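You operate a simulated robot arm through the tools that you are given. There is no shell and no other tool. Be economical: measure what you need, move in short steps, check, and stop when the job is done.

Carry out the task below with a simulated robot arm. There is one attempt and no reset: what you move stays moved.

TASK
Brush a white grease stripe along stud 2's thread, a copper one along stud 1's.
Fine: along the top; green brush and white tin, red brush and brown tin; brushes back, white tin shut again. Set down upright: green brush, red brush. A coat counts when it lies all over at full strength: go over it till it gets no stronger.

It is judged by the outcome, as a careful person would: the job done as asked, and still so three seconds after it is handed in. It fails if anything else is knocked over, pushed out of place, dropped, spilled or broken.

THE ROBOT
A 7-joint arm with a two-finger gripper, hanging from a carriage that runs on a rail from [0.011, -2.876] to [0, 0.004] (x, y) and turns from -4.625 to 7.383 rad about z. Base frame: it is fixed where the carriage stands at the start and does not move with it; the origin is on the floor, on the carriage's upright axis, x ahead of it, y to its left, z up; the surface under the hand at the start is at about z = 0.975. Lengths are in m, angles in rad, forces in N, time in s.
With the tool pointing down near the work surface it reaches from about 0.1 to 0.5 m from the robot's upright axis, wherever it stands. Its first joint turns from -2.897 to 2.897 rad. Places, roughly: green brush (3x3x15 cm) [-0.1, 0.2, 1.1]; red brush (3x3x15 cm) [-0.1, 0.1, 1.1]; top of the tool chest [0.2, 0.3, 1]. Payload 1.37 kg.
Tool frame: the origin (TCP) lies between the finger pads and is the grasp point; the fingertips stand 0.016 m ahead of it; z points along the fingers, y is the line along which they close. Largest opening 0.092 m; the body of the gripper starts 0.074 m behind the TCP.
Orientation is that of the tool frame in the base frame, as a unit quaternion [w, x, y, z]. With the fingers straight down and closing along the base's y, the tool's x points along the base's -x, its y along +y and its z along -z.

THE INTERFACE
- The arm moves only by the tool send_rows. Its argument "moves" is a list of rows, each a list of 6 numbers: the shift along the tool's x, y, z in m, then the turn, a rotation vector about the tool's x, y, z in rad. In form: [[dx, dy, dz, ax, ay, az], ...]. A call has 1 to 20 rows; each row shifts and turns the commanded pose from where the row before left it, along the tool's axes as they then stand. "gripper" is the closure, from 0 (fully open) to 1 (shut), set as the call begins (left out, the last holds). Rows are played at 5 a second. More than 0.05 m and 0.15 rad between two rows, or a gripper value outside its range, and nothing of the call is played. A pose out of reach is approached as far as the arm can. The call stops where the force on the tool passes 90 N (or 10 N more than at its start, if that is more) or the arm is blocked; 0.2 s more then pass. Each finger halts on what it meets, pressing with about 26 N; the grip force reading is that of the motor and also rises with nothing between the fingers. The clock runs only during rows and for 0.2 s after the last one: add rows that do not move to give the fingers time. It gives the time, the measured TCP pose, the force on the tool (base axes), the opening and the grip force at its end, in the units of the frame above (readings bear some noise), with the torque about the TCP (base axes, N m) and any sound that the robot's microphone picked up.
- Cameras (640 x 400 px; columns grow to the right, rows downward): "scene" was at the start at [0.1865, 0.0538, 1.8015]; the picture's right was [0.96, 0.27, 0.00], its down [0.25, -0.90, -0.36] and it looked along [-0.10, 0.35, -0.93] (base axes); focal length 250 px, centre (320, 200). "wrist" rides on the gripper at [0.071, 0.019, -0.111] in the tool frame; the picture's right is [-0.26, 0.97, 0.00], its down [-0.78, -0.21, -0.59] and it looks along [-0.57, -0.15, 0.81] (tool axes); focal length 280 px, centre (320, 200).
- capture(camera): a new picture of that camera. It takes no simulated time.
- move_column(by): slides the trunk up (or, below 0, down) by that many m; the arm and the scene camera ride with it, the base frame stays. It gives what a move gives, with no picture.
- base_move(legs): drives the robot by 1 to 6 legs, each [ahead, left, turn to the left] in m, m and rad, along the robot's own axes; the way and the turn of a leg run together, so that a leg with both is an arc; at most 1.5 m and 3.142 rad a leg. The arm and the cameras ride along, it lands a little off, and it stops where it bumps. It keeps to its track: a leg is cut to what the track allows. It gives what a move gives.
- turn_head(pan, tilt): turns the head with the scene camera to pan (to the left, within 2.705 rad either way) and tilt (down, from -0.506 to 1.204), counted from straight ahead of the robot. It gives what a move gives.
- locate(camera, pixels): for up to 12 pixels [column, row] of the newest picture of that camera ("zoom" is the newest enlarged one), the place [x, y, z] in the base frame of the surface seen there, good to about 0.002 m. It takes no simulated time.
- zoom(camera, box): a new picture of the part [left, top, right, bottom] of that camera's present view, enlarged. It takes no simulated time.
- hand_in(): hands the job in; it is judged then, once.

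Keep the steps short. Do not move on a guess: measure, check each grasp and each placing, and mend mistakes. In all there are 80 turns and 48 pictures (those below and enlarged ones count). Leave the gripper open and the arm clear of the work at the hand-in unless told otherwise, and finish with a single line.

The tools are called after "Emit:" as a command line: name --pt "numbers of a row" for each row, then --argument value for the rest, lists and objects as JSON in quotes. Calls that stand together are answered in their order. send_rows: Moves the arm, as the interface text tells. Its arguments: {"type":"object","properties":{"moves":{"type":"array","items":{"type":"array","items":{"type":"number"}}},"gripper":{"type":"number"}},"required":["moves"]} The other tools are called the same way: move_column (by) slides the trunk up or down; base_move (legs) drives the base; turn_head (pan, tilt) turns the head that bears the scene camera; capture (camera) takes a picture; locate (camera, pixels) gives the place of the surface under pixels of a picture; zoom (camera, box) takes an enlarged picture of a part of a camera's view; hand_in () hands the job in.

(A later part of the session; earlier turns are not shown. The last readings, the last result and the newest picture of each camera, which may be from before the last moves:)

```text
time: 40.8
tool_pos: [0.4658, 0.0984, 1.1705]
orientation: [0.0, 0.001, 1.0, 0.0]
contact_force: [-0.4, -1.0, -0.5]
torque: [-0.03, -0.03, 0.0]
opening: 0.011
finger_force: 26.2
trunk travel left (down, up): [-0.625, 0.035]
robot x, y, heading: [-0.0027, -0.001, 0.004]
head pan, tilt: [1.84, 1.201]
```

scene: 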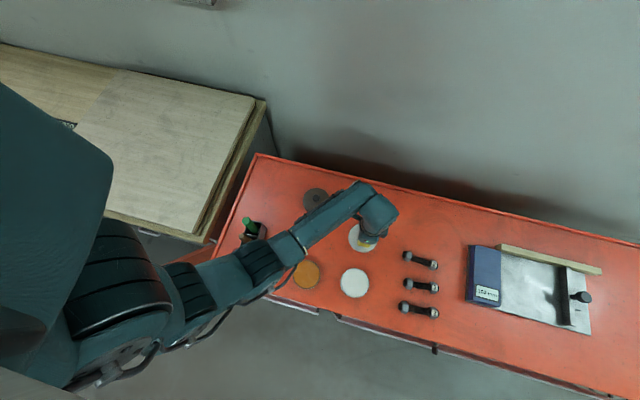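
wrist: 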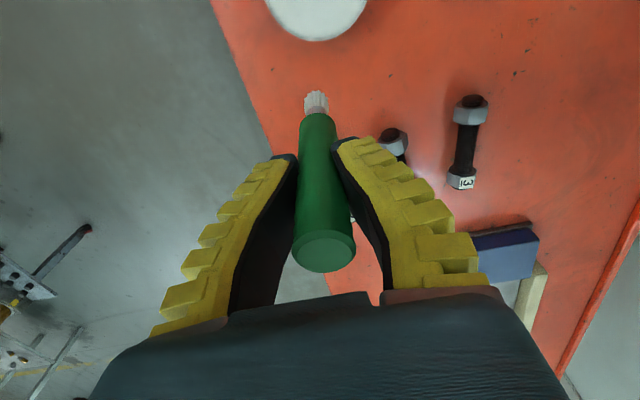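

Dipped at 9.7 N. Lowering onto the thread now and making two round trips.

Emit:
send_rows --pt "0 0 0.04 0 0 0" --pt "0 0 0.019 0 0 0" --pt "0 0 0.002 0 0 0" --pt "0.006 -0.0005 0 0 0 0" --pt "0.0035 0 0 0 0 0" --pt "0 0 0 0 0 0"

Emit:
send_rows --pt "-0.006 0.0005 0 0 0 0" --pt "-0.006 0.0005 0 0 0 0" --pt "-0.006 0.0005 0 0 0 0" --pt "-0.006 0.0005 0 0 0 0" --pt "-0.006 0.0004 0 0 0 0" --pt "-0.006 0.0004 0 0 0 0" --pt "-0.0015 0 0 0 0 0" --pt "0.006 -0.0005 0 0 0 0" --pt "0.006 -0.0005 0 0 0 0" --pt "0.006 -0.0005 0 0 0 0" --pt "0.006 -0.0005 0 0 0 0" --pt "0.006 -0.0004 0 0 0 0" --pt "0.006 -0.0004 0 0 0 0" --pt "0.0015 0 0 0 0 0" --pt "0 0 0 0 0 0"

```text
time: 42.2
tool_pos: [0.4565, 0.099, 1.111]
orientation: [0.001, -0.001, 1.0, 0.0]
contact_force: [2.6, -0.2, 0.5]
torque: [-0.01, -0.22, 0.0]
opening: 0.0109
finger_force: 26.0
trunk travel left (down, up): [-0.625, 0.035]
robot x, y, heading: [0.0029, 0.0019, -0.002]
head pan, tilt: [1.84, 1.201]
```

```text
time: 45.4
tool_pos: [0.456, 0.0999, 1.1119]
orientation: [0.0, 0.0, 1.0, 0.0]
contact_force: [1.1, -0.5, -0.8]
torque: [-0.03, -0.08, 0.0]
opening: 0.0108
finger_force: 25.6
trunk travel left (down, up): [-0.625, 0.035]
robot x, y, heading: [0.0027, -0.0032, -0.0]
head pan, tilt: [1.84, 1.201]
```

Contact was too light, about 0 N. I'll press 2 mm more and repeat.

Emit:
send_rows --pt "0 0 0.002 0 0 0" --pt "-0.006 0.0004 0 0 0 0" --pt "-0.006 0.0004 0 0 0 0" --pt "-0.006 0.0004 0 0 0 0" --pt "-0.006 0.0004 0 0 0 0" --pt "-0.006 0.0003 0 0 0 0" --pt "-0.006 0.0003 0 0 0 0" --pt "-0.0015 0 0 0 0 0" --pt "0 0 0 0 0 0"

Emit:
send_rows --pt "0.006 -0.0005 0 0 0 0" --pt "0.006 -0.0005 0 0 0 0" --pt "0.006 -0.0005 0 0 0 0" --pt "0.006 -0.0005 0 0 0 0" --pt "0.006 -0.0004 0 0 0 0" --pt "0.006 -0.0004 0 0 0 0" --pt "0.0015 0 0 0 0 0" --pt "0 0 0 0 0 0"

Emit:
send_rows --pt "0 0 -0.03 0 0 0" --pt "0 0 -0.03 0 0 0" --pt "0.048 0 -0.01 0 0 0" --pt "0.048 0 -0.01 0 0 0" --pt "0.048 0 -0.01 0 0 0" --pt "0.04 0.01 -0.025 0 0 0" --pt "0 0.01 -0.012 0 0 0" --pt "0 0 0 0 0 0"

Emit:
zoom --camera "scene" --box '[385, 270, 455, 325]'

```text
time: 47.4
tool_pos: [0.4933, 0.102, 1.1096]
orientation: [0.001, 0.0, 1.0, -0.001]
contact_force: [-3.0, 0.0, 14.1]
torque: [-0.01, 0.26, 0.03]
opening: 0.0108
finger_force: 26.0
trunk travel left (down, up): [-0.625, 0.035]
robot x, y, heading: [0.0005, 0.0022, -0.0]
head pan, tilt: [1.84, 1.201]
```

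```text
time: 49.2
tool_pos: [0.4569, 0.0986, 1.1093]
orientation: [0.0, 0.0, 1.0, 0.0]
contact_force: [2.7, 0.4, 8.3]
torque: [-0.02, -0.27, 0.0]
opening: 0.0111
finger_force: 26.0
trunk travel left (down, up): [-0.625, 0.035]
robot x, y, heading: [-0.0009, 0.0025, -0.0]
head pan, tilt: [1.84, 1.201]
```

```text
time: 51.0
tool_pos: [0.2706, 0.1189, 1.2348]
orientation: [0.001, 0.001, 1.0, 0.0]
contact_force: [0.8, -0.2, -0.6]
torque: [-0.01, 0.03, -0.01]
opening: 0.0109
finger_force: 25.8
trunk travel left (down, up): [-0.625, 0.035]
robot x, y, heading: [-0.0017, -0.0034, -0.007]
head pan, tilt: [1.84, 1.201]
```

```text
7.27 times, centred on (420, 298) of scene
```

zoom: 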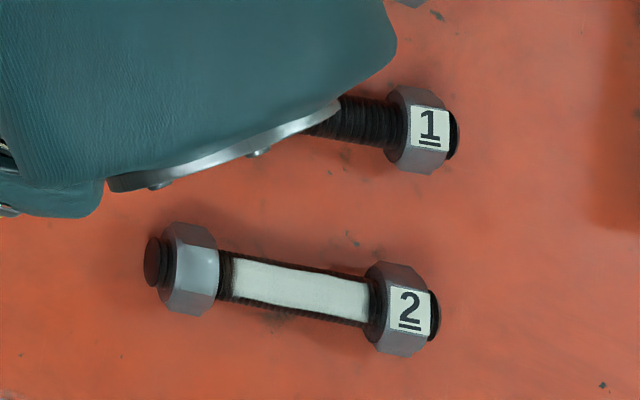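

Stud 2 looks shifted slightly along −x. I'll measure it.

Emit:
locate --camera "zoom" --pixels '[[409, 311], [190, 268], [232, 278], [366, 300], [300, 287], [430, 125]]'

```text
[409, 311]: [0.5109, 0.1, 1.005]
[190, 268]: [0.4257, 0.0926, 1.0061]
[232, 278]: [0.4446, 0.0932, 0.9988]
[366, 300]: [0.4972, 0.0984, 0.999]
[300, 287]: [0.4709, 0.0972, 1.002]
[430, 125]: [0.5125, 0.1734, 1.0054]
```

Stud 2 has been dragged about 7 mm along −x. I'll set the brush on the thread again and stroke only to +x, which drags the stud back, then check.

Emit:
send_rows --pt "-0.049 -0.005 0.012 0 0 0" --pt "-0.049 -0.005 0.012 0 0 0" --pt "-0.049 -0.005 0.012 0 0 0" --pt "-0.049 -0.0055 0.012 0 0 0" --pt "0 0 0 0 0 0" --pt "0 0 0.05 0 0 0" --pt "0 0 0.024 0 0 0" --pt "0 0 0.003 0 0 0" --pt "0 0 0 0 0 0"

```text
refused: row 1 steps farther than a row can; nothing moved
```

Emit:
send_rows --pt "-0.045 -0.005 0.012 0 0 0" --pt "-0.045 -0.005 0.012 0 0 0" --pt "-0.045 -0.005 0.012 0 0 0" --pt "-0.045 -0.0055 0.012 0 0 0" --pt "-0.017 0 0 0 0 0" --pt "0 0 0 0 0 0" --pt "0 0 0.05 0 0 0" --pt "0 0 0.024 0 0 0" --pt "0 0 0.003 0 0 0" --pt "0 0 0 0 0 0"

```text
time: 53.2
tool_pos: [0.4691, 0.0988, 1.1103]
orientation: [0.001, 0.001, 1.0, 0.0]
contact_force: [1.1, 0.0, -1.5]
torque: [-0.02, 0.03, 0.02]
opening: 0.0104
finger_force: 26.4
trunk travel left (down, up): [-0.625, 0.035]
robot x, y, heading: [-0.0004, -0.0001, 0.004]
head pan, tilt: [1.84, 1.201]
```

Emit:
send_rows --pt "0 0 0.002 0 0 0" --pt "-0.006 0.0004 0 0 0 0" --pt "-0.006 0.0004 0 0 0 0" --pt "-0.006 0.0004 0 0 0 0" --pt "-0.006 0.0003 0 0 0 0" --pt "-0.0025 0.0003 0 0 0 0" --pt "0 0 0 0 0 0"

Emit:
capture --camera "wrist"

Emit:
locate --camera "wrist" --pixels '[[285, 30], [290, 40], [292, 50], [300, 70]]'

```text
time: 54.8
tool_pos: [0.4965, 0.1006, 1.1104]
orientation: [0.001, 0.0, 1.0, 0.0]
contact_force: [-2.1, 0.0, 16.0]
torque: [-0.02, 0.28, 0.01]
opening: 0.0108
finger_force: 26.1
trunk travel left (down, up): [-0.625, 0.035]
robot x, y, heading: [0.0015, -0.0007, -0.005]
head pan, tilt: [1.84, 1.201]
```

```text
14 pictures are left
```

wrist: 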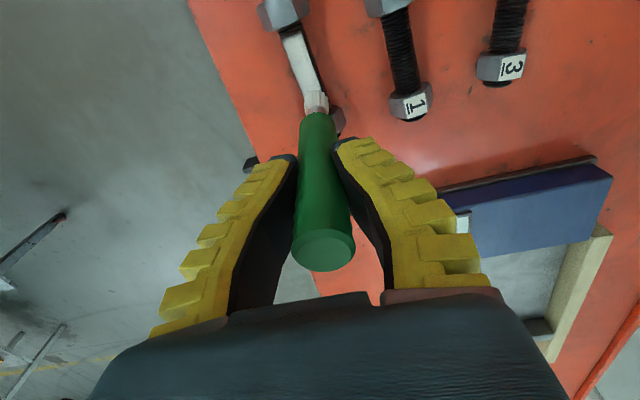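

```text
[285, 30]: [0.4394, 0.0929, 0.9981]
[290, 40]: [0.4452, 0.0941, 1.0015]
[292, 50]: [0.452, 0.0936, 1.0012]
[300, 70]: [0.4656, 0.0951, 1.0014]
```

The near nut still looks about 6 mm toward −x. I'll push a further 4 mm along +x in small steps and watch Fx.

Emit:
send_rows --pt "-0.002 0 0 0 0 0" --pt "-0.002 0 0 0 0 0" --pt "0 0 0 0 0 0"

```text
time: 55.6
tool_pos: [0.4999, 0.1001, 1.1103]
orientation: [0.001, -0.001, 1.0, 0.0]
contact_force: [-2.9, -0.4, 17.8]
torque: [0.0, 0.29, -0.01]
opening: 0.0112
finger_force: 26.0
trunk travel left (down, up): [-0.625, 0.035]
robot x, y, heading: [0.0011, -0.0015, -0.002]
head pan, tilt: [1.84, 1.201]
```

Force is unchanged, so the stud is probably moving with the brush. I'll lift, retreat and check from the scene camera.

Emit:
send_rows --pt "0 0 -0.03 0 0 0" --pt "0 0 -0.04 0 0 0" --pt "0.048 0 -0.01 0 0 0" --pt "0.048 0 -0.01 0 0 0" --pt "0.048 0 -0.01 0 0 0" --pt "0.042 0.01 -0.025 0 0 0" --pt "0.04 0.01 -0.01 0 0 0" --pt "0 0 0 0 0 0"

Emit:
zoom --camera "scene" --box '[385, 270, 455, 325]'

Emit:
locate --camera "zoom" --pixels '[[425, 316], [420, 310], [430, 125]]'

```text
time: 57.4
tool_pos: [0.2745, 0.1211, 1.2436]
orientation: [0.0, 0.0, 1.0, -0.001]
contact_force: [-0.3, 0.2, 0.2]
torque: [-0.02, 0.0, -0.02]
opening: 0.011
finger_force: 26.0
trunk travel left (down, up): [-0.625, 0.035]
robot x, y, heading: [-0.0009, -0.0003, -0.0]
head pan, tilt: [1.84, 1.201]
```

```text
7.27 times, centred on (420, 298) of scene
```

zoom: 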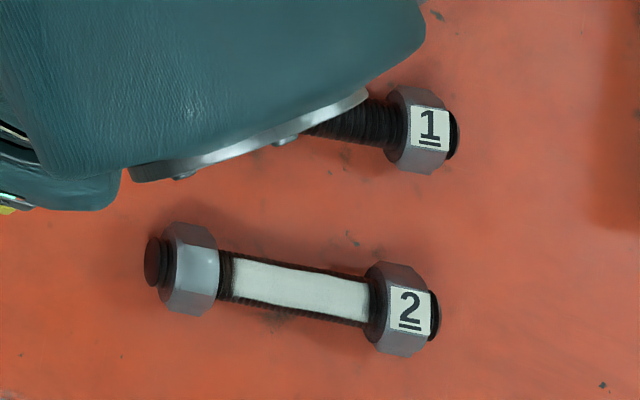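

```text
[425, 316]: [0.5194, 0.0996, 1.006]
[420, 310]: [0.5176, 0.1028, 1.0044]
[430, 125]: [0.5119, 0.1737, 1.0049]
```

Stud 2's stripe is full and even. The stud itself sits 7 mm off and I'll push it back once the hand is empty. Next I return the green brush, swinging back to above its slot.

Emit:
send_rows --pt "0 0 0.006 0 0 0" --pt "0.031 0.0063 0 0 0 -0.1428" --pt "0.0298 0.0106 0 0 0 -0.1428" --pt "0.0279 0.0147 0 0 0 -0.1428" --pt "0.0256 0.0186 0 0 0 -0.1428" --pt "0.0227 0.0221 0 0 0 -0.1428" --pt "0.0193 0.0251 0 0 0 -0.1428" --pt "0.0155 0.0275 0 0 0 -0.1428" --pt "0.0115 0.0295 0 0 0 -0.1428" --pt "0.0072 0.0308 0 0 0 -0.1428" --pt "0.0027 0.0315 0 0 0 -0.1428" --pt "-0.0018 0.0316 0 0 0 -0.1428" --pt "0 0 0 0 0 0"

```text
time: 60.2
tool_pos: [-0.069, 0.1881, 1.2366]
orientation: [0.0, 0.708, -0.707, 0.0]
contact_force: [-0.5, -0.3, -0.5]
torque: [0.01, -0.01, 0.01]
opening: 0.0107
finger_force: 26.1
trunk travel left (down, up): [-0.625, 0.035]
robot x, y, heading: [-0.0013, -0.0013, -0.001]
head pan, tilt: [1.84, 1.201]
```

I'm at (−0.069, 0.188) and want (−0.067, 0.190). Correcting, then lowering partway into the slot.

Emit:
send_rows --pt "-0.002 -0.002 0 0 0 0" --pt "0 0 0.04 0 0 0" --pt "0 0 0.035 0 0 0" --pt "0 0 0.03 0 0 0" --pt "0 0 0 0 0 0"

Emit:
capture --camera "wrist"

```text
time: 61.4
tool_pos: [-0.0662, 0.1907, 1.1317]
orientation: [0.0, 0.707, -0.707, -0.001]
contact_force: [0.4, -0.6, -0.5]
torque: [-0.03, 0.02, -0.03]
opening: 0.0104
finger_force: 26.1
trunk travel left (down, up): [-0.625, 0.035]
robot x, y, heading: [-0.0024, 0.0007, 0.003]
head pan, tilt: [1.84, 1.201]
```

```text
12 pictures are left
```

wrist: 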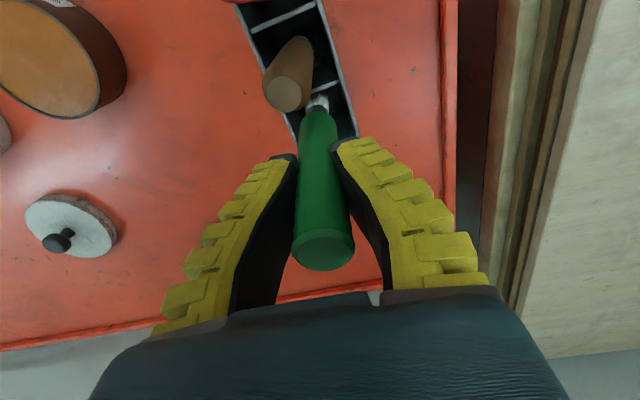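

The tip is inside the slot with no contact. Lowering further in small steps.

Emit:
send_rows --pt "0 0 0.02 0 0 0" --pt "0 0 0.012 0 0 0" --pt "0 0 0.004 0 0 0" --pt "0 0 0.002 0 0 0" --pt "0 0 0 0 0 0"

```text
time: 62.6
tool_pos: [-0.0659, 0.192, 1.0943]
orientation: [0.0, -0.707, 0.707, -0.001]
contact_force: [-0.5, 1.4, 0.0]
torque: [0.01, -0.03, -0.01]
opening: 0.0104
finger_force: 25.8
trunk travel left (down, up): [-0.625, 0.035]
robot x, y, heading: [-0.0007, -0.0005, 0.002]
head pan, tilt: [1.84, 1.201]
```

Emit:
send_rows --pt "0 0 0.002 0 0 0" --pt "0 0 0.001 0 0 0" --pt "0 0 0.001 0 0 0" --pt "0 0 0 0 0 0"

```text
time: 63.6
tool_pos: [-0.0658, 0.1912, 1.0904]
orientation: [0.001, 0.707, -0.707, 0.0]
contact_force: [-0.1, 0.7, -0.8]
torque: [0.02, 0.02, 0.0]
opening: 0.0102
finger_force: 25.9
trunk travel left (down, up): [-0.625, 0.035]
robot x, y, heading: [-0.0027, -0.0011, -0.004]
head pan, tilt: [1.84, 1.201]
```

Emit:
send_rows --pt "0 0 0.001 0 0 0" --pt "0 0 0.001 0 0 0" --pt "0 0 0 0 0 0"

```text
time: 64.4
tool_pos: [-0.0661, 0.1917, 1.0878]
orientation: [0.001, -0.707, 0.707, 0.0]
contact_force: [0.7, -1.6, 10.1]
torque: [-0.19, -0.05, 0.0]
opening: 0.0103
finger_force: 25.9
trunk travel left (down, up): [-0.625, 0.035]
robot x, y, heading: [0.0009, -0.0025, -0.0]
head pan, tilt: [1.84, 1.201]
```

Seated with 10 N. I'll release, rise and then slide the carriage −0.09 along y, which puts the hand over the red brush.

Emit:
send_rows --pt "0 0 -0.001 0 0 0" --pt "0 0 0 0 0 0" --pt "0 0 0 0 0 0" --pt "0 0 0 0 0 0" --pt "0 0 0 0 0 0" --pt "0 0 -0.03 0 0 0" --pt "0 0 -0.04 0 0 0" --pt "0 0 -0.04 0 0 0" --pt "0 0 -0.03 0 0 0" --pt "0 0 0 0 0 0" --gripper 0

Emit:
base_move --legs '[[0, -0.09, 0]]'

Emit:
capture --camera "wrist"

```text
time: 66.6
tool_pos: [-0.0645, 0.1898, 1.229]
orientation: [0.0, 0.708, -0.707, 0.0]
contact_force: [-0.8, -0.9, -0.7]
torque: [0.03, 0.01, -0.01]
opening: 0.0918
finger_force: 0.0
trunk travel left (down, up): [-0.625, 0.035]
robot x, y, heading: [-0.0005, -0.0007, 0.001]
head pan, tilt: [1.84, 1.201]
```

```text
time: 67.7
tool_pos: [-0.0651, 0.1016, 1.2285]
orientation: [0.001, -0.707, 0.707, 0.0]
contact_force: [-0.8, 0.1, 0.0]
torque: [0.0, -0.03, 0.02]
opening: 0.0918
finger_force: 0.0
trunk travel left (down, up): [-0.625, 0.035]
robot x, y, heading: [-0.0007, -0.0899, -0.002]
head pan, tilt: [1.84, 1.201]
```

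```text
11 pictures are left
```

wrist: 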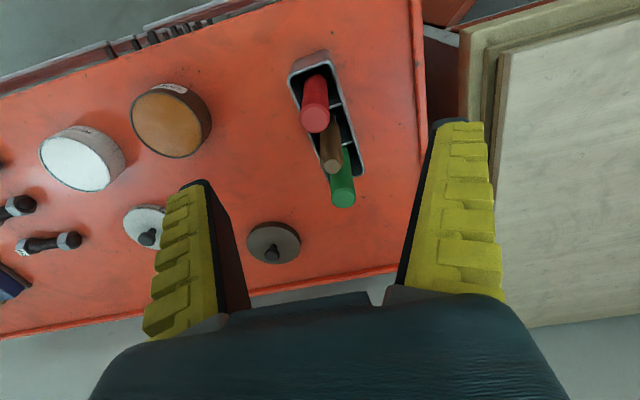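

The green brush stands in its slot. I'll locate the tops of the red and green brushes and the copper tin.

Emit:
locate --camera "wrist" --pixels '[[315, 120], [301, 117], [329, 119], [343, 196], [331, 163], [168, 125], [134, 115], [205, 128], [166, 92], [172, 157]]'

```text
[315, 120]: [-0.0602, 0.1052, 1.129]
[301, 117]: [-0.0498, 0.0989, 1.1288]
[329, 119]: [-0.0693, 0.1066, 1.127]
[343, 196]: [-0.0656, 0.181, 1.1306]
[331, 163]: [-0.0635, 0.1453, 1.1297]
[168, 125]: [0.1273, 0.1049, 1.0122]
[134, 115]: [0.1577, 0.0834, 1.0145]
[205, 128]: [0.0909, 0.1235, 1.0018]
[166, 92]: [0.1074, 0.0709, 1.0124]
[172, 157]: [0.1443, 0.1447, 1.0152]
```

The red brush top is at (−0.060, 0.104, 1.129). Lowering onto it and gripping.

Emit:
send_rows --pt "-0.0025 -0.005 0.04 0 0 0" --pt "0 0 0.04 0 0 0" --pt "0 0 0.04 0 0 0" --pt "0 0 0.018 0 0 0" --pt "0 0 0 0 0 0"

Emit:
send_rows --pt "0 0 0 0 0 0" --pt "0 0 0 0 0 0" --pt "0 0 0 0 0 0" --pt "0 0 0 0 0 0" --pt "0 0 0 0 0 0" --pt "0 0 0 0 0 0" --gripper 1

Emit:
send_rows --pt "0 0 -0.02 0 0 0" --pt "0 0 -0.04 0 0 0" --pt "0 0 -0.04 0 0 0" --pt "0 0 -0.04 0 0 0" --pt "0 0 -0.008 0 0 0" --pt "0 0 0 0 0 0"

Emit:
capture --camera "wrist"

```text
time: 68.9
tool_pos: [-0.0602, 0.1026, 1.0906]
orientation: [0.0, 0.707, -0.707, 0.0]
contact_force: [-0.2, 0.2, 0.2]
torque: [0.0, 0.04, 0.01]
opening: 0.0919
finger_force: 0.0
trunk travel left (down, up): [-0.625, 0.035]
robot x, y, heading: [0.0008, -0.0929, 0.004]
head pan, tilt: [1.84, 1.201]
```

```text
time: 70.3
tool_pos: [-0.0604, 0.1045, 1.0924]
orientation: [0.001, -0.707, 0.707, 0.0]
contact_force: [-1.0, 1.8, 4.0]
torque: [0.15, 0.04, 0.0]
opening: 0.0158
finger_force: 26.3
trunk travel left (down, up): [-0.625, 0.035]
robot x, y, heading: [-0.0017, -0.0882, -0.004]
head pan, tilt: [1.84, 1.201]
```

```text
time: 71.7
tool_pos: [-0.0589, 0.103, 1.2393]
orientation: [0.0, 0.707, -0.707, 0.0]
contact_force: [-0.1, 0.0, -0.6]
torque: [0.01, -0.02, -0.02]
opening: 0.0144
finger_force: 25.7
trunk travel left (down, up): [-0.625, 0.035]
robot x, y, heading: [-0.0002, -0.0914, 0.002]
head pan, tilt: [1.84, 1.201]
```

```text
10 pictures are left
```

wrist: 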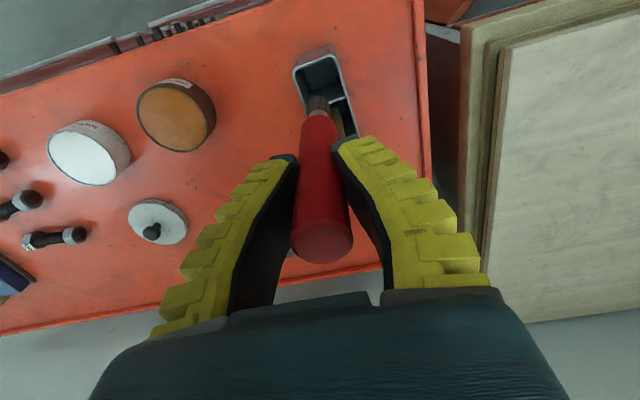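

The red brush is held straight. I'll check its top offset and move over the copper tin at (0.130, 0.104).

Emit:
locate --camera "wrist" --pixels '[[322, 243], [316, 104]]'

Emit:
send_rows --pt "0 -0.0315 0 0 0 0.1428" --pt "-0.0045 -0.0312 0 0 0 0.1428" --pt "-0.0089 -0.0302 0 0 0 0.1428" --pt "-0.0131 -0.0287 0 0 0 0.1428" --pt "-0.017 -0.0265 0 0 0 0.1428" --pt "-0.0206 -0.0238 0 0 0 0.1428" --pt "0 0 0 0 0 0"

```text
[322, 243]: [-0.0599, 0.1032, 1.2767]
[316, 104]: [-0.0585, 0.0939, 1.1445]
```

```text
time: 73.3
tool_pos: [0.1296, 0.1039, 1.2386]
orientation: [0.0, -0.349, 0.937, 0.0]
contact_force: [-0.3, -0.4, -1.1]
torque: [-0.01, 0.02, 0.03]
opening: 0.0131
finger_force: 26.0
trunk travel left (down, up): [-0.625, 0.035]
robot x, y, heading: [0.001, -0.0898, 0.001]
head pan, tilt: [1.84, 1.201]
```

Centred over the copper tin. Tip offset is about 0.112, so contact is expected near TCP z 1.125. Lowering gently.

Emit:
send_rows --pt "0 0 0.045 0 0 0" --pt "0 0 0.045 0 0 0" --pt "0 0 0.02 0 0 0" --pt "0 0 0.003 0 0 0" --pt "0 0 0.002 0 0 0" --pt "0 0 0 0 0 0"

```text
time: 74.7
tool_pos: [0.1279, 0.1033, 1.1256]
orientation: [0.001, -0.349, 0.937, 0.001]
contact_force: [-1.7, -2.2, 14.6]
torque: [-0.16, 0.2, 0.0]
opening: 0.0124
finger_force: 25.8
trunk travel left (down, up): [-0.625, 0.035]
robot x, y, heading: [-0.0005, -0.0875, 0.004]
head pan, tilt: [1.84, 1.201]
```

Dipped at 14.6 N. I'll raise, slide the carriage back, then carry the brush toward stud 1 in steps.

Emit:
send_rows --pt "0 0 -0.02 0 0 0" --pt "0 0 -0.04 0 0 0" --pt "0 0 0 0 0 0"

Emit:
base_move --legs '[[0, 0.09, 0]]'

Emit:
send_rows --pt "-0.0299 -0.0304 0 0 0 0.1428" --pt "-0.034 -0.0259 0 0 0 0.1428" --pt "-0.0373 -0.0208 0 0 0 0.1428" --pt "-0.0398 -0.0153 0 0 0 0.1428" --pt "-0.0416 -0.0094 0 0 0 0.1428" --pt "-0.0425 -0.0034 0 0 0 0" --pt "-0.0425 -0.0034 0 0 0 0" --pt "-0.0425 -0.0034 0 0 0 0" --pt "0 0 0 0 0 0"

```text
time: 75.5
tool_pos: [0.1274, 0.1039, 1.1846]
orientation: [0.0, -0.35, 0.937, 0.0]
contact_force: [-0.3, 0.0, -0.3]
torque: [0.01, 0.01, 0.02]
opening: 0.012
finger_force: 25.8
trunk travel left (down, up): [-0.625, 0.035]
robot x, y, heading: [0.0007, -0.0904, 0.001]
head pan, tilt: [1.84, 1.201]
```

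```text
time: 76.6
tool_pos: [0.1275, 0.1943, 1.1839]
orientation: [0.0, -0.349, 0.937, 0.0]
contact_force: [0.0, 0.2, -0.7]
torque: [-0.02, -0.03, 0.01]
opening: 0.0121
finger_force: 26.0
trunk travel left (down, up): [-0.625, 0.035]
robot x, y, heading: [-0.0033, 0.0001, -0.0]
head pan, tilt: [1.84, 1.201]
```

```text
time: 78.6
tool_pos: [0.4664, 0.1665, 1.1841]
orientation: [0.001, 0.001, 1.0, 0.0]
contact_force: [0.2, -0.5, -1.0]
torque: [-0.03, 0.01, -0.03]
opening: 0.0112
finger_force: 26.4
trunk travel left (down, up): [-0.625, 0.035]
robot x, y, heading: [-0.0019, 0.0005, 0.004]
head pan, tilt: [1.84, 1.201]
```

Above stud 1's thread middle. Lowering to near contact, expected at TCP z about 1.1115.

Emit:
send_rows --pt "-0.002 0 0.04 0 0 0" --pt "0 0 0.03 0 0 0" --pt "0 0 0.002 0 0 0" --pt "0 0 0 0 0 0"

```text
time: 79.6
tool_pos: [0.4703, 0.1669, 1.1131]
orientation: [0.001, -0.001, 1.0, 0.001]
contact_force: [-0.9, 0.7, 7.0]
torque: [-0.02, 0.04, 0.01]
opening: 0.0112
finger_force: 26.5
trunk travel left (down, up): [-0.625, 0.035]
robot x, y, heading: [0.0007, -0.0004, -0.001]
head pan, tilt: [1.84, 1.201]
```

7 N contact. I'll stroke to the near end, then out to the far end, and read forces.

Emit:
send_rows --pt "0.005 -0.0004 0 0 0 0" --pt "0.005 -0.0004 0 0 0 0" --pt "0.005 -0.0004 0 0 0 0" --pt "0.004 -0.0004 0 0 0 0" --pt "0 0 0 0 0 0"

Emit:
send_rows --pt "-0.006 0.0005 0 0 0 0" --pt "-0.006 0.0005 0 0 0 0" --pt "-0.006 0.0005 0 0 0 0" --pt "-0.006 0.0005 0 0 0 0" --pt "-0.006 0.0005 0 0 0 0" --pt "-0.006 0.0005 0 0 0 0" --pt "-0.003 0.0003 0 0 0 0" --pt "0 0 0 0 0 0"

Emit:
zoom --camera "wrist" --box '[240, 0, 380, 130]'

```text
time: 80.8
tool_pos: [0.4517, 0.1649, 1.1132]
orientation: [0.001, 0.0, 1.0, 0.0]
contact_force: [2.6, -1.3, 7.4]
torque: [-0.06, -0.27, -0.02]
opening: 0.011
finger_force: 26.0
trunk travel left (down, up): [-0.625, 0.035]
robot x, y, heading: [0.0039, -0.0007, -0.001]
head pan, tilt: [1.84, 1.201]
```

```text
time: 82.6
tool_pos: [0.4911, 0.1686, 1.1121]
orientation: [0.001, 0.0, 1.0, 0.001]
contact_force: [-0.6, -0.1, 11.3]
torque: [0.03, 0.2, -0.02]
opening: 0.0123
finger_force: 26.2
trunk travel left (down, up): [-0.625, 0.035]
robot x, y, heading: [0.0013, -0.001, -0.001]
head pan, tilt: [1.84, 1.201]
```

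```text
3.08 times, centred on (310, 65) of wrist
```

zoom: 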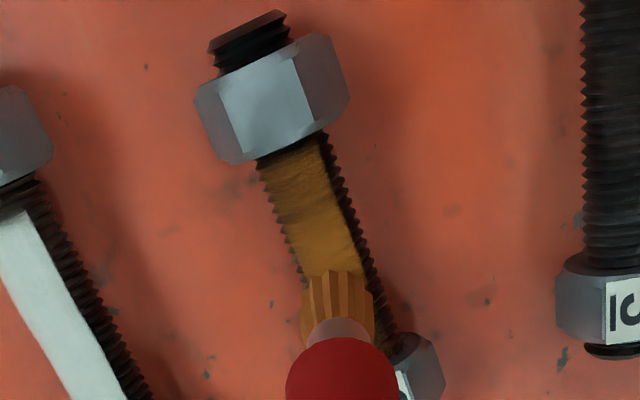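

Copper is building, weaker near the near nut. Two more round trips.

Emit:
send_rows --pt "0.006 -0.0005 0 0 0 0" --pt "0.006 -0.0005 0 0 0 0" --pt "0.006 -0.0005 0 0 0 0" --pt "0.006 -0.0005 0 0 0 0" --pt "0.006 -0.0005 0 0 0 0" --pt "0.006 -0.0005 0 0 0 0" --pt "0.004 -0.0003 0 0 0 0" --pt "0 0 0 0 0 0" --pt "-0.006 0.0005 0 0 0 0" --pt "-0.006 0.0005 0 0 0 0" --pt "-0.006 0.0005 0 0 0 0" --pt "-0.006 0.0005 0 0 0 0" --pt "-0.006 0.0005 0 0 0 0" --pt "-0.006 0.0005 0 0 0 0" --pt "-0.004 0.0003 0 0 0 0" --pt "0 0 0 0 0 0"

Emit:
send_rows --pt "0.006 -0.0005 0 0 0 0" --pt "0.006 -0.0005 0 0 0 0" --pt "0.006 -0.0005 0 0 0 0" --pt "0.006 -0.0005 0 0 0 0" --pt "0.006 -0.0005 0 0 0 0" --pt "0.006 -0.0005 0 0 0 0" --pt "0.004 -0.0003 0 0 0 0" --pt "0 0 0 0 0 0" --pt "-0.006 0.0005 0 0 0 0" --pt "-0.006 0.0005 0 0 0 0" --pt "-0.006 0.0005 0 0 0 0" --pt "-0.006 0.0005 0 0 0 0" --pt "-0.006 0.0005 0 0 0 0" --pt "-0.006 0.0005 0 0 0 0" --pt "-0.004 0.0003 0 0 0 0" --pt "0 0 0 0 0 0"

Emit:
zoom --camera "wrist" --box '[240, 0, 380, 130]'

```text
time: 86.0
tool_pos: [0.4917, 0.1683, 1.1124]
orientation: [0.001, -0.001, 1.0, 0.0]
contact_force: [-1.7, 0.0, 9.6]
torque: [0.04, 0.17, -0.01]
opening: 0.0119
finger_force: 26.1
trunk travel left (down, up): [-0.625, 0.035]
robot x, y, heading: [-0.0035, -0.0018, -0.002]
head pan, tilt: [1.84, 1.201]
```

```text
time: 89.4
tool_pos: [0.4907, 0.1683, 1.1109]
orientation: [0.0, 0.0, 1.0, 0.0]
contact_force: [-1.0, 0.4, 6.6]
torque: [0.0, 0.11, -0.04]
opening: 0.0119
finger_force: 26.1
trunk travel left (down, up): [-0.625, 0.035]
robot x, y, heading: [-0.0014, 0.0015, 0.003]
head pan, tilt: [1.84, 1.201]
```

```text
3.08 times, centred on (310, 65) of wrist
```

zoom: 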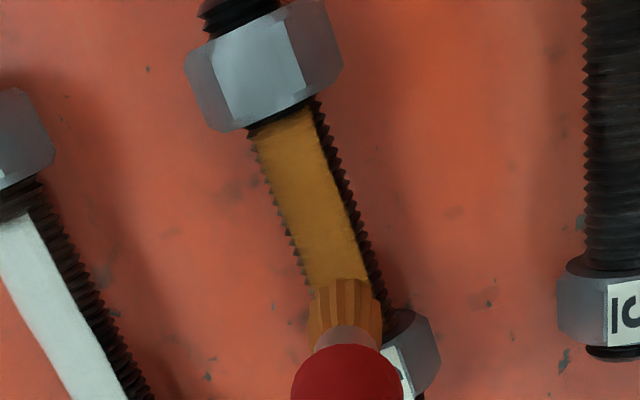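

The stripe looks even. Stud 1 also slid about 7 mm along −x. I'll make one more round trip following the shifted thread (0.445 to 0.484), then lift and back off.

Emit:
send_rows --pt "0.006 -0.0005 0 0 0 0" --pt "0.006 -0.0005 0 0 0 0" --pt "0.006 -0.0005 0 0 0 0" --pt "0.006 -0.0005 0 0 0 0" --pt "0.006 -0.0005 0 0 0 0" --pt "0.006 -0.0005 0 0 0 0" --pt "0.006 -0.0005 0 0 0 0" --pt "0.003 -0.0003 0 0 0 0" --pt "0 0 0 0 0 0" --pt "-0.006 0.0005 0 0 0 0" --pt "-0.006 0.0005 0 0 0 0" --pt "-0.006 0.0005 0 0 0 0" --pt "-0.006 0.0005 0 0 0 0" --pt "-0.006 0.0005 0 0 0 0" --pt "-0.006 0.0005 0 0 0 0" --pt "-0.002 0.0003 0 0 0 0" --pt "0 0 -0.03 0 0 0" --pt "0 0 -0.03 0 0 0" --pt "0 0 0 0 0 0"

Emit:
send_rows --pt "0.048 0 -0.01 0 0 0" --pt "0.048 0 -0.01 0 0 0" --pt "0.048 0 -0.01 0 0 0" --pt "0.042 0.01 -0.01 0 0 0" --pt "0.045 0.01 -0.01 0 0 0" --pt "0.045 0.01 0 0 0 0" --pt "0 0 0 0 0 0"

Emit:
zoom --camera "scene" --box '[385, 270, 455, 325]'

```text
time: 93.4
tool_pos: [0.4818, 0.1687, 1.1726]
orientation: [-0.001, 0.0, 1.0, 0.001]
contact_force: [0.0, 0.5, 0.3]
torque: [0.0, 0.0, -0.01]
opening: 0.0116
finger_force: 25.3
trunk travel left (down, up): [-0.625, 0.035]
robot x, y, heading: [0.0043, 0.0004, -0.003]
head pan, tilt: [1.84, 1.201]
```

```text
time: 95.0
tool_pos: [0.2058, 0.1974, 1.2221]
orientation: [0.0, 0.001, 1.0, 0.0]
contact_force: [0.3, 0.3, -0.1]
torque: [-0.03, 0.0, 0.01]
opening: 0.0111
finger_force: 25.3
trunk travel left (down, up): [-0.625, 0.035]
robot x, y, heading: [-0.0002, -0.0009, 0.001]
head pan, tilt: [1.84, 1.201]
```

```text
7.27 times, centred on (420, 298) of scene
```

zoom: 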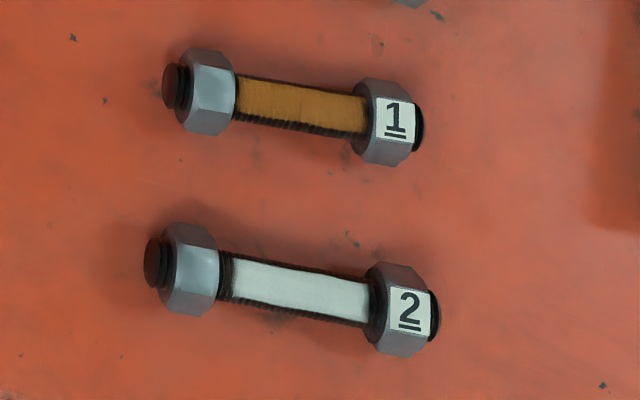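

Stud 2 is fine. Stud 1's copper looks darker toward the +x end, so I'll dip once more. First I'll locate stud 1 in its current position.

Emit:
locate --camera "zoom" --pixels '[[236, 95], [300, 103], [364, 112], [396, 118], [210, 85], [168, 85], [150, 262], [190, 268], [409, 311]]'

Emit:
send_rows --pt "0.04 -0.025 0 0 0 0" --pt "0.036 -0.034 0 0 0 0" --pt "0 -0.034 0 0 0 0" --pt "0 0 0.045 0 0 0" --pt "0 0 0.045 0 0 0" --pt "0 0 0.005 0 0 0" --pt "0 0 0.003 0 0 0" --pt "0 0 0 0 0 0"

```text
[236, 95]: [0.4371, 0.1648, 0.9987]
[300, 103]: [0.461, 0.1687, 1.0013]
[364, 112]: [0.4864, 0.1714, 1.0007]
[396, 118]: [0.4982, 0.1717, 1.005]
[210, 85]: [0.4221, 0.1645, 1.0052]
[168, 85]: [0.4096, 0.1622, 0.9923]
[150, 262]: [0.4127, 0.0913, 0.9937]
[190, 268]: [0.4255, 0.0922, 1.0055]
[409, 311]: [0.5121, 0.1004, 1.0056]
```

```text
time: 96.8
tool_pos: [0.1298, 0.1058, 1.1253]
orientation: [0.0, 0.001, 1.0, 0.002]
contact_force: [-3.0, -0.9, 19.3]
torque: [-0.12, 0.28, 0.0]
opening: 0.0108
finger_force: 26.9
trunk travel left (down, up): [-0.625, 0.035]
robot x, y, heading: [-0.0013, -0.0038, 0.0]
head pan, tilt: [1.84, 1.201]
```

Dipped at 19 N. I'll raise, go back above stud 1's current middle at (0.462, 0.1675), and lower to light contact.

Emit:
send_rows --pt "0 0 -0.02 0 0 0" --pt "0 0 -0.04 0 0 0" --pt "-0.0475 0.0089 0 0 0 0" --pt "-0.0475 0.0089 0 0 0 0" --pt "-0.0475 0.0089 0 0 0 0" --pt "-0.0475 0.0089 0 0 0 0" --pt "-0.0475 0.0089 0 0 0 0" --pt "-0.0475 0.0089 0 0 0 0" --pt "-0.0475 0.0089 0 0 0 0" --pt "0 0 0 0 0 0" --pt "0 0 0.04 0 0 0" --pt "0 0 0.027 0 0 0" --pt "0 0 0.003 0 0 0" --pt "0 0 0 0 0 0"

```text
time: 99.8
tool_pos: [0.4633, 0.1681, 1.1127]
orientation: [0.0, 0.001, 1.0, -0.001]
contact_force: [1.5, 0.1, 0.4]
torque: [0.05, 0.03, 0.0]
opening: 0.0104
finger_force: 25.7
trunk travel left (down, up): [-0.625, 0.035]
robot x, y, heading: [-0.001, 0.0001, -0.003]
head pan, tilt: [1.84, 1.201]
```

Emit:
send_rows --pt "0 0 0.0015 0 0 0" --pt "-0.005 0.0004 0 0 0 0" --pt "-0.005 0.0004 0 0 0 0" --pt "-0.004 0.0004 0 0 0 0" --pt "0.005 -0.0004 0 0 0 0" --pt "0.005 -0.0004 0 0 0 0" --pt "0.005 -0.0004 0 0 0 0" --pt "0.005 -0.0004 0 0 0 0" --pt "0.005 -0.0004 0 0 0 0" --pt "0.005 -0.0004 0 0 0 0" --pt "-0.005 0.0004 0 0 0 0" --pt "-0.005 0.0004 0 0 0 0" --pt "-0.005 0.0004 0 0 0 0" --pt "-0.005 0.0004 0 0 0 0" --pt "-0.005 0.0004 0 0 0 0" --pt "-0.005 0.0004 0 0 0 0" --pt "0 0 0 0 0 0"

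Emit:
send_rows --pt "0 0 0.0005 0 0 0" --pt "0.005 -0.0004 0 0 0 0" --pt "0.005 -0.0004 0 0 0 0" --pt "0.005 -0.0004 0 0 0 0" --pt "0.005 -0.0004 0 0 0 0" --pt "0.005 -0.0004 0 0 0 0" --pt "0.005 -0.0004 0 0 0 0" --pt "-0.005 0.0004 0 0 0 0" --pt "-0.005 0.0004 0 0 0 0" --pt "-0.005 0.0004 0 0 0 0" --pt "-0.005 0.0004 0 0 0 0" --pt "-0.005 0.0004 0 0 0 0" --pt "-0.005 0.0004 0 0 0 0" --pt "0 0 0 0 0 0" --pt "0 0 -0.03 0 0 0" --pt "0 0 -0.04 0 0 0" --pt "0 0 0 0 0 0"

Emit:
send_rows --pt "0.048 0 -0.01 0 0 0" --pt "0.048 0 -0.01 0 0 0" --pt "0.048 0.005 -0.01 0 0 0" --pt "0.042 0.01 -0.01 0 0 0" --pt "0.045 0.01 -0.01 0 0 0" --pt "0.045 0.005 0 0 0 0" --pt "0 0 0 0 0 0"

Emit:
zoom --camera "scene" --box '[385, 270, 455, 325]'

```text
time: 103.4
tool_pos: [0.4774, 0.1691, 1.1142]
orientation: [0.001, 0.0, 1.0, 0.0]
contact_force: [-2.2, -1.3, 12.8]
torque: [0.01, 0.26, -0.02]
opening: 0.0109
finger_force: 25.9
trunk travel left (down, up): [-0.625, 0.035]
robot x, y, heading: [0.0008, -0.0005, -0.001]
head pan, tilt: [1.84, 1.201]
```

```text
time: 107.0
tool_pos: [0.4787, 0.1676, 1.1831]
orientation: [-0.001, 0.0, 1.0, 0.0]
contact_force: [-0.9, 0.0, -1.1]
torque: [0.0, -0.01, 0.0]
opening: 0.0113
finger_force: 26.4
trunk travel left (down, up): [-0.625, 0.035]
robot x, y, heading: [-0.001, -0.0024, 0.001]
head pan, tilt: [1.84, 1.201]
```

```text
time: 108.6
tool_pos: [0.2011, 0.1986, 1.2316]
orientation: [0.0, 0.0, 1.0, 0.0]
contact_force: [-0.4, -0.4, -0.2]
torque: [0.04, 0.03, -0.02]
opening: 0.0112
finger_force: 25.8
trunk travel left (down, up): [-0.625, 0.035]
robot x, y, heading: [-0.0004, 0.0011, -0.001]
head pan, tilt: [1.84, 1.201]
```

```text
7.27 times, centred on (420, 298) of scene
```

zoom: 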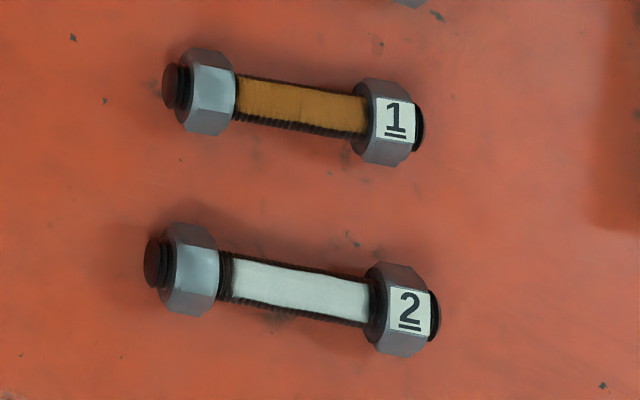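

The copper got no stronger and is even now, so both coats are done. Next the red brush goes back: slide the carriage −0.09 and swing over its slot.

Emit:
base_move --legs '[[0, -0.09, 0]]'

Emit:
send_rows --pt "0.0237 -0.0004 0 0 0 -0.1428" --pt "0.0236 0.003 0 0 0 -0.1428" --pt "0.0228 0.0063 0 0 0 -0.1428" --pt "0.0218 0.0094 0 0 0 -0.1428" --pt "0.0201 0.0125 0 0 0 -0.1428" --pt "0.0182 0.0152 0 0 0 -0.1428" --pt "0.0158 0.0176 0 0 0 -0.1428" --pt "0.0131 0.0197 0 0 0 -0.1428" --pt "0.0102 0.0214 0 0 0 -0.1428" --pt "0.0071 0.0226 0 0 0 -0.1428" --pt "0.0038 0.0234 0 0 0 -0.1428" --pt "0 0 0 0 0 0"

```text
time: 109.7
tool_pos: [0.2018, 0.108, 1.2306]
orientation: [0.0, 0.0, 1.0, -0.001]
contact_force: [0.4, -0.4, -0.6]
torque: [0.02, 0.01, -0.03]
opening: 0.0109
finger_force: 26.1
trunk travel left (down, up): [-0.625, 0.035]
robot x, y, heading: [0.0016, -0.0864, -0.001]
head pan, tilt: [1.84, 1.201]
```

```text
time: 112.3
tool_pos: [-0.0574, 0.1042, 1.2324]
orientation: [0.001, 0.707, -0.707, 0.0]
contact_force: [0.2, 0.3, -0.7]
torque: [0.01, 0.02, 0.0]
opening: 0.0106
finger_force: 26.0
trunk travel left (down, up): [-0.625, 0.035]
robot x, y, heading: [0.0012, -0.09, -0.003]
head pan, tilt: [1.84, 1.201]
```

At (−0.057, 0.104). I'll shift 2 mm along −x, lower partway and check the fit.

Emit:
send_rows --pt "0 0.002 0 0 0 0" --pt "0 0 0.04 0 0 0" --pt "0 0 0.035 0 0 0" --pt "0 0 0.025 0 0 0" --pt "0 0 0 0 0 0"

Emit:
capture --camera "wrist"

```text
time: 113.5
tool_pos: [-0.0609, 0.1032, 1.1313]
orientation: [0.0, -0.707, 0.707, 0.0]
contact_force: [-0.3, -0.1, -0.6]
torque: [0.01, 0.0, 0.01]
opening: 0.0103
finger_force: 25.0
trunk travel left (down, up): [-0.625, 0.035]
robot x, y, heading: [-0.0032, -0.0913, -0.001]
head pan, tilt: [1.84, 1.201]
```

```text
5 pictures are left
```

wrist: 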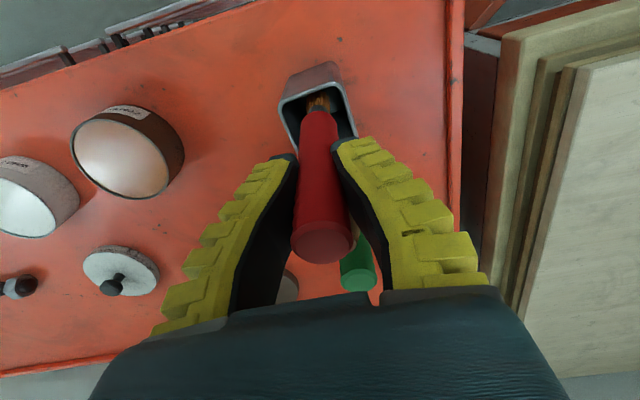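

The brush is going into its slot cleanly. Lowering to the bottom.

Emit:
send_rows --pt "0 0 0.02 0 0 0" --pt "0 0 0.012 0 0 0" --pt "0 0 0.004 0 0 0" --pt "0 0 0.002 0 0 0" --pt "0 0 0 0 0 0"

```text
time: 114.7
tool_pos: [-0.0615, 0.1035, 1.0924]
orientation: [0.0, -0.707, 0.707, 0.0]
contact_force: [-0.4, 0.0, -0.7]
torque: [0.03, -0.01, 0.0]
opening: 0.0103
finger_force: 25.9
trunk travel left (down, up): [-0.625, 0.035]
robot x, y, heading: [0.0006, -0.0905, 0.001]
head pan, tilt: [1.84, 1.201]
```

Emit:
send_rows --pt "0 0 0.0015 0 0 0" --pt "0 0 0.0015 0 0 0" --pt "0 0 0 0 0 0"

```text
time: 115.5
tool_pos: [-0.0614, 0.1047, 1.0922]
orientation: [0.001, -0.707, 0.707, 0.001]
contact_force: [0.6, -3.7, 20.3]
torque: [-0.47, -0.04, -0.03]
opening: 0.0103
finger_force: 26.0
trunk travel left (down, up): [-0.625, 0.035]
robot x, y, heading: [0.0012, -0.0873, -0.004]
head pan, tilt: [1.84, 1.201]
```

Seated. Easing off 2 mm, releasing, rising, sliding the carriage back and swinging to the white lid.

Emit:
send_rows --pt "0 0 -0.002 0 0 0" --pt "0 0 0 0 0 0" --pt "0 0 0 0 0 0" --pt "0 0 0 0 0 0" --pt "0 0 0 0 0 0" --pt "0 0 -0.03 0 0 0" --pt "0 0 -0.04 0 0 0" --pt "0 0 -0.04 0 0 0" --pt "0 0 -0.03 0 0 0" --pt "0 0 0 0 0 0" --gripper 0

Emit:
base_move --legs '[[0, 0.09, 0]]'

Emit:
send_rows --pt "-0.0065 -0.03 0 0 0 0.1428" --pt "-0.0107 -0.0288 0 0 0 0.1428" --pt "-0.0147 -0.027 0 0 0 0.1428" --pt "-0.0184 -0.0246 0 0 0 0.1428" --pt "-0.0217 -0.0217 0 0 0 0.1428" --pt "-0.0245 -0.0184 0 0 0 0.1428" --pt "-0.027 -0.0147 0 0 0 0.1428" --pt "-0.0287 -0.0107 0 0 0 0.1428" --pt "-0.03 -0.0066 0 0 0 0.1428" --pt "-0.0306 -0.0023 0 0 0 0.1428" --pt "-0.0306 0.0021 0 0 0 0.1428" --pt "0 0 0 0 0 0"

```text
time: 117.7
tool_pos: [-0.0614, 0.1036, 1.2328]
orientation: [0.0, -0.707, 0.707, 0.0]
contact_force: [-0.2, -0.6, 0.9]
torque: [-0.01, 0.02, 0.0]
opening: 0.0919
finger_force: 0.1
trunk travel left (down, up): [-0.625, 0.035]
robot x, y, heading: [0.0031, -0.0847, -0.003]
head pan, tilt: [1.84, 1.201]
```

```text
time: 118.8
tool_pos: [-0.0609, 0.1926, 1.2327]
orientation: [0.0, -0.707, 0.707, 0.0]
contact_force: [0.6, 0.0, 0.2]
torque: [0.01, 0.01, -0.01]
opening: 0.0918
finger_force: 0.1
trunk travel left (down, up): [-0.625, 0.035]
robot x, y, heading: [0.0014, 0.0009, -0.0]
head pan, tilt: [1.84, 1.201]
```

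```text
time: 121.4
tool_pos: [0.2694, 0.2649, 1.2321]
orientation: [0.0, 0.001, 1.0, -0.001]
contact_force: [0.0, -0.3, -0.1]
torque: [0.01, -0.01, 0.01]
opening: 0.092
finger_force: 0.0
trunk travel left (down, up): [-0.625, 0.035]
robot x, y, heading: [-0.0043, 0.0019, 0.002]
head pan, tilt: [1.84, 1.201]
```

Directly above where I left the lid. Lowering to z 1.008 and gripping the knob.

Emit:
send_rows --pt "-0.0005 0 0.048 0 0 0" --pt "0 0 0.048 0 0 0" --pt "0 0 0.048 0 0 0" --pt "0 0 0.048 0 0 0" --pt "0 0 0.03 0 0 0" --pt "0 0 0.001 0 0 0" --pt "0 0 0 0 0 0"

Emit:
send_rows --pt "0 0 0 0 0 0" --pt "0 0 0 0 0 0" --pt "0 0 0 0 0 0" --pt "0 0 0 0 0 0" --pt "0 0 0 0 0 0" --pt "0 0 0 0 0 0" --gripper 1

Emit:
send_rows --pt "0 0 -0.02 0 0 0" --pt "0 0 -0.04 0 0 0" --pt "0 0 -0.03 0 0 0" --pt "0 0 0 0 0 0"

```text
time: 123.0
tool_pos: [0.2692, 0.266, 1.01]
orientation: [0.0, 0.0, 1.0, 0.0]
contact_force: [0.4, 0.4, -0.2]
torque: [0.02, -0.01, -0.01]
opening: 0.0916
finger_force: 0.0
trunk travel left (down, up): [-0.625, 0.035]
robot x, y, heading: [0.0014, 0.0011, 0.001]
head pan, tilt: [1.84, 1.201]
```

```text
time: 124.4
tool_pos: [0.2692, 0.2655, 1.0096]
orientation: [0.0, 0.001, 1.0, -0.001]
contact_force: [-0.4, -0.1, -0.5]
torque: [0.02, -0.03, 0.02]
opening: 0.0194
finger_force: 26.4
trunk travel left (down, up): [-0.625, 0.035]
robot x, y, heading: [-0.0007, 0.0042, -0.0]
head pan, tilt: [1.84, 1.201]
```

```text
time: 125.4
tool_pos: [0.2673, 0.2657, 1.0979]
orientation: [0.0, 0.0, 1.0, 0.0]
contact_force: [0.3, -0.5, -0.6]
torque: [0.03, -0.01, 0.02]
opening: 0.0173
finger_force: 25.8
trunk travel left (down, up): [-0.625, 0.035]
robot x, y, heading: [0.003, -0.0008, 0.001]
head pan, tilt: [1.84, 1.201]
```

The lid is held. Moving above the white tin and lowering to just above the rim.

Emit:
send_rows --pt "-0.002 -0.048 0 0 0 0" --pt "-0.002 -0.048 0 0 0 0" --pt "-0.002 -0.047 0 0 0 0" --pt "0 0 0 0 0 0" --pt "0 0 0.03 0 0 0" --pt "0 0 0.018 0 0 0" --pt "0 0 0 0 0 0"

Emit:
capture --camera "wrist"

```text
time: 127.0
tool_pos: [0.275, 0.1214, 1.0536]
orientation: [0.0, 0.0, 1.0, 0.0]
contact_force: [0.0, -0.2, -0.3]
torque: [0.03, -0.01, -0.02]
opening: 0.0173
finger_force: 25.9
trunk travel left (down, up): [-0.625, 0.035]
robot x, y, heading: [-0.0007, -0.0033, 0.0]
head pan, tilt: [1.84, 1.201]
```

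```text
4 pictures are left
```

wrist: 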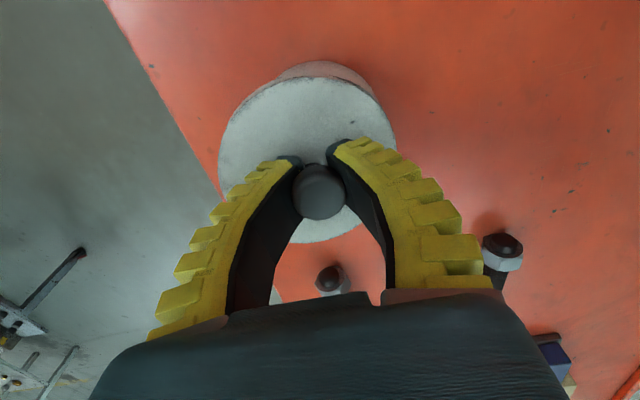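

The lid looks a little shifted relative to before. I'll measure its edges and tilt, and the tin's rim.

Emit:
locate --camera "wrist" --pixels '[[224, 150], [390, 140], [300, 82], [310, 238], [260, 105], [360, 105], [320, 190], [330, 66], [290, 72], [365, 78]]'

```text
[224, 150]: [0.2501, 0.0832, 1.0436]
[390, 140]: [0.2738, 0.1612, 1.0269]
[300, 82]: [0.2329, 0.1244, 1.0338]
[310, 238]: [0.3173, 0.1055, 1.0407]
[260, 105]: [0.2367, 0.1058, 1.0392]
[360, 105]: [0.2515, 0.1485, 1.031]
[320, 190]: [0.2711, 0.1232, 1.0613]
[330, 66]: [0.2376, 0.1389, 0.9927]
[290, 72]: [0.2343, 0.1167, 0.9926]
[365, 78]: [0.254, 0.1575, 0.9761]
```

The lid hangs tilted by about 0.2 rad, low on the +y side, after slipping in the fingers. I'll tilt the hand to level it, compensate sideways, and lower 10 mm.

Emit:
send_rows --pt "0 -0.004 0 0 0 0" --pt "0 0 0 -0.1 0 0" --pt "0 0 0 -0.1 0 0" --pt "0 0 0 0 0 0" --pt "0 -0.0008 0.0039 0 0 0" --pt "0 0 0 0 0 0"

Emit:
capture --camera "wrist"

Emit:
locate --camera "wrist" --pixels '[[224, 150], [390, 140], [300, 82], [310, 235], [260, 105], [360, 105], [320, 190], [330, 66], [290, 72], [365, 78]]'

```text
time: 128.4
tool_pos: [0.275, 0.118, 1.0472]
orientation: [0.0, 0.0, 0.995, 0.1]
contact_force: [-0.3, 0.5, -0.9]
torque: [0.02, 0.0, 0.03]
opening: 0.0169
finger_force: 25.7
trunk travel left (down, up): [-0.625, 0.035]
robot x, y, heading: [-0.0021, 0.0018, 0.001]
head pan, tilt: [1.84, 1.201]
```

```text
3 pictures are left
```

wrist: 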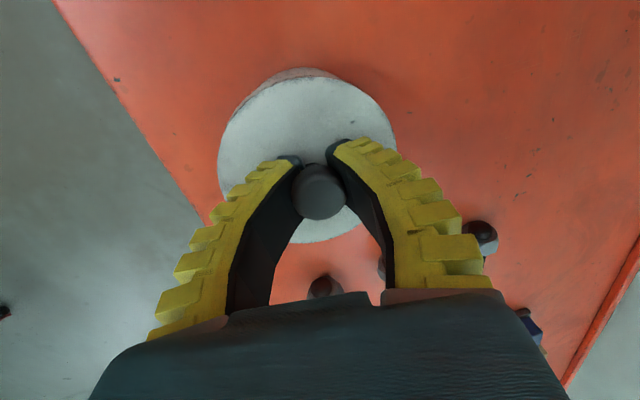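

```text
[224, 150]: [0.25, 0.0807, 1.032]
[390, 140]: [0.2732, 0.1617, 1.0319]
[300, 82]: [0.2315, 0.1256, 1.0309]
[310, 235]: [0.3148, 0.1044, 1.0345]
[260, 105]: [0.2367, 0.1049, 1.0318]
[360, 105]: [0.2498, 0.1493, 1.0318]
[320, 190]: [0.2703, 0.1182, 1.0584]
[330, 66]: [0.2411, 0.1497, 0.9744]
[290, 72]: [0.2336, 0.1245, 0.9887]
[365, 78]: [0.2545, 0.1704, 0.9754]
```

The lid is level now. Since the knob sits at the TCP, the lid centre is near y 0.1185 and needs 0.1225. I'll shift +4 mm in y, then lower in small steps.

Emit:
send_rows --pt "0 0.0039 0.0008 0 0 0" --pt "0 -0.0006 0.0029 0 0 0" --pt "0 -0.0004 0.002 0 0 0" --pt "0 -0.0004 0.002 0 0 0" --pt "0 0 0 0 0 0"

```text
time: 129.6
tool_pos: [0.275, 0.1228, 1.0402]
orientation: [0.0, 0.0, 0.995, 0.101]
contact_force: [0.1, 0.1, -1.1]
torque: [-0.02, 0.0, 0.01]
opening: 0.0165
finger_force: 25.5
trunk travel left (down, up): [-0.625, 0.035]
robot x, y, heading: [0.0008, 0.0018, -0.004]
head pan, tilt: [1.84, 1.201]
```

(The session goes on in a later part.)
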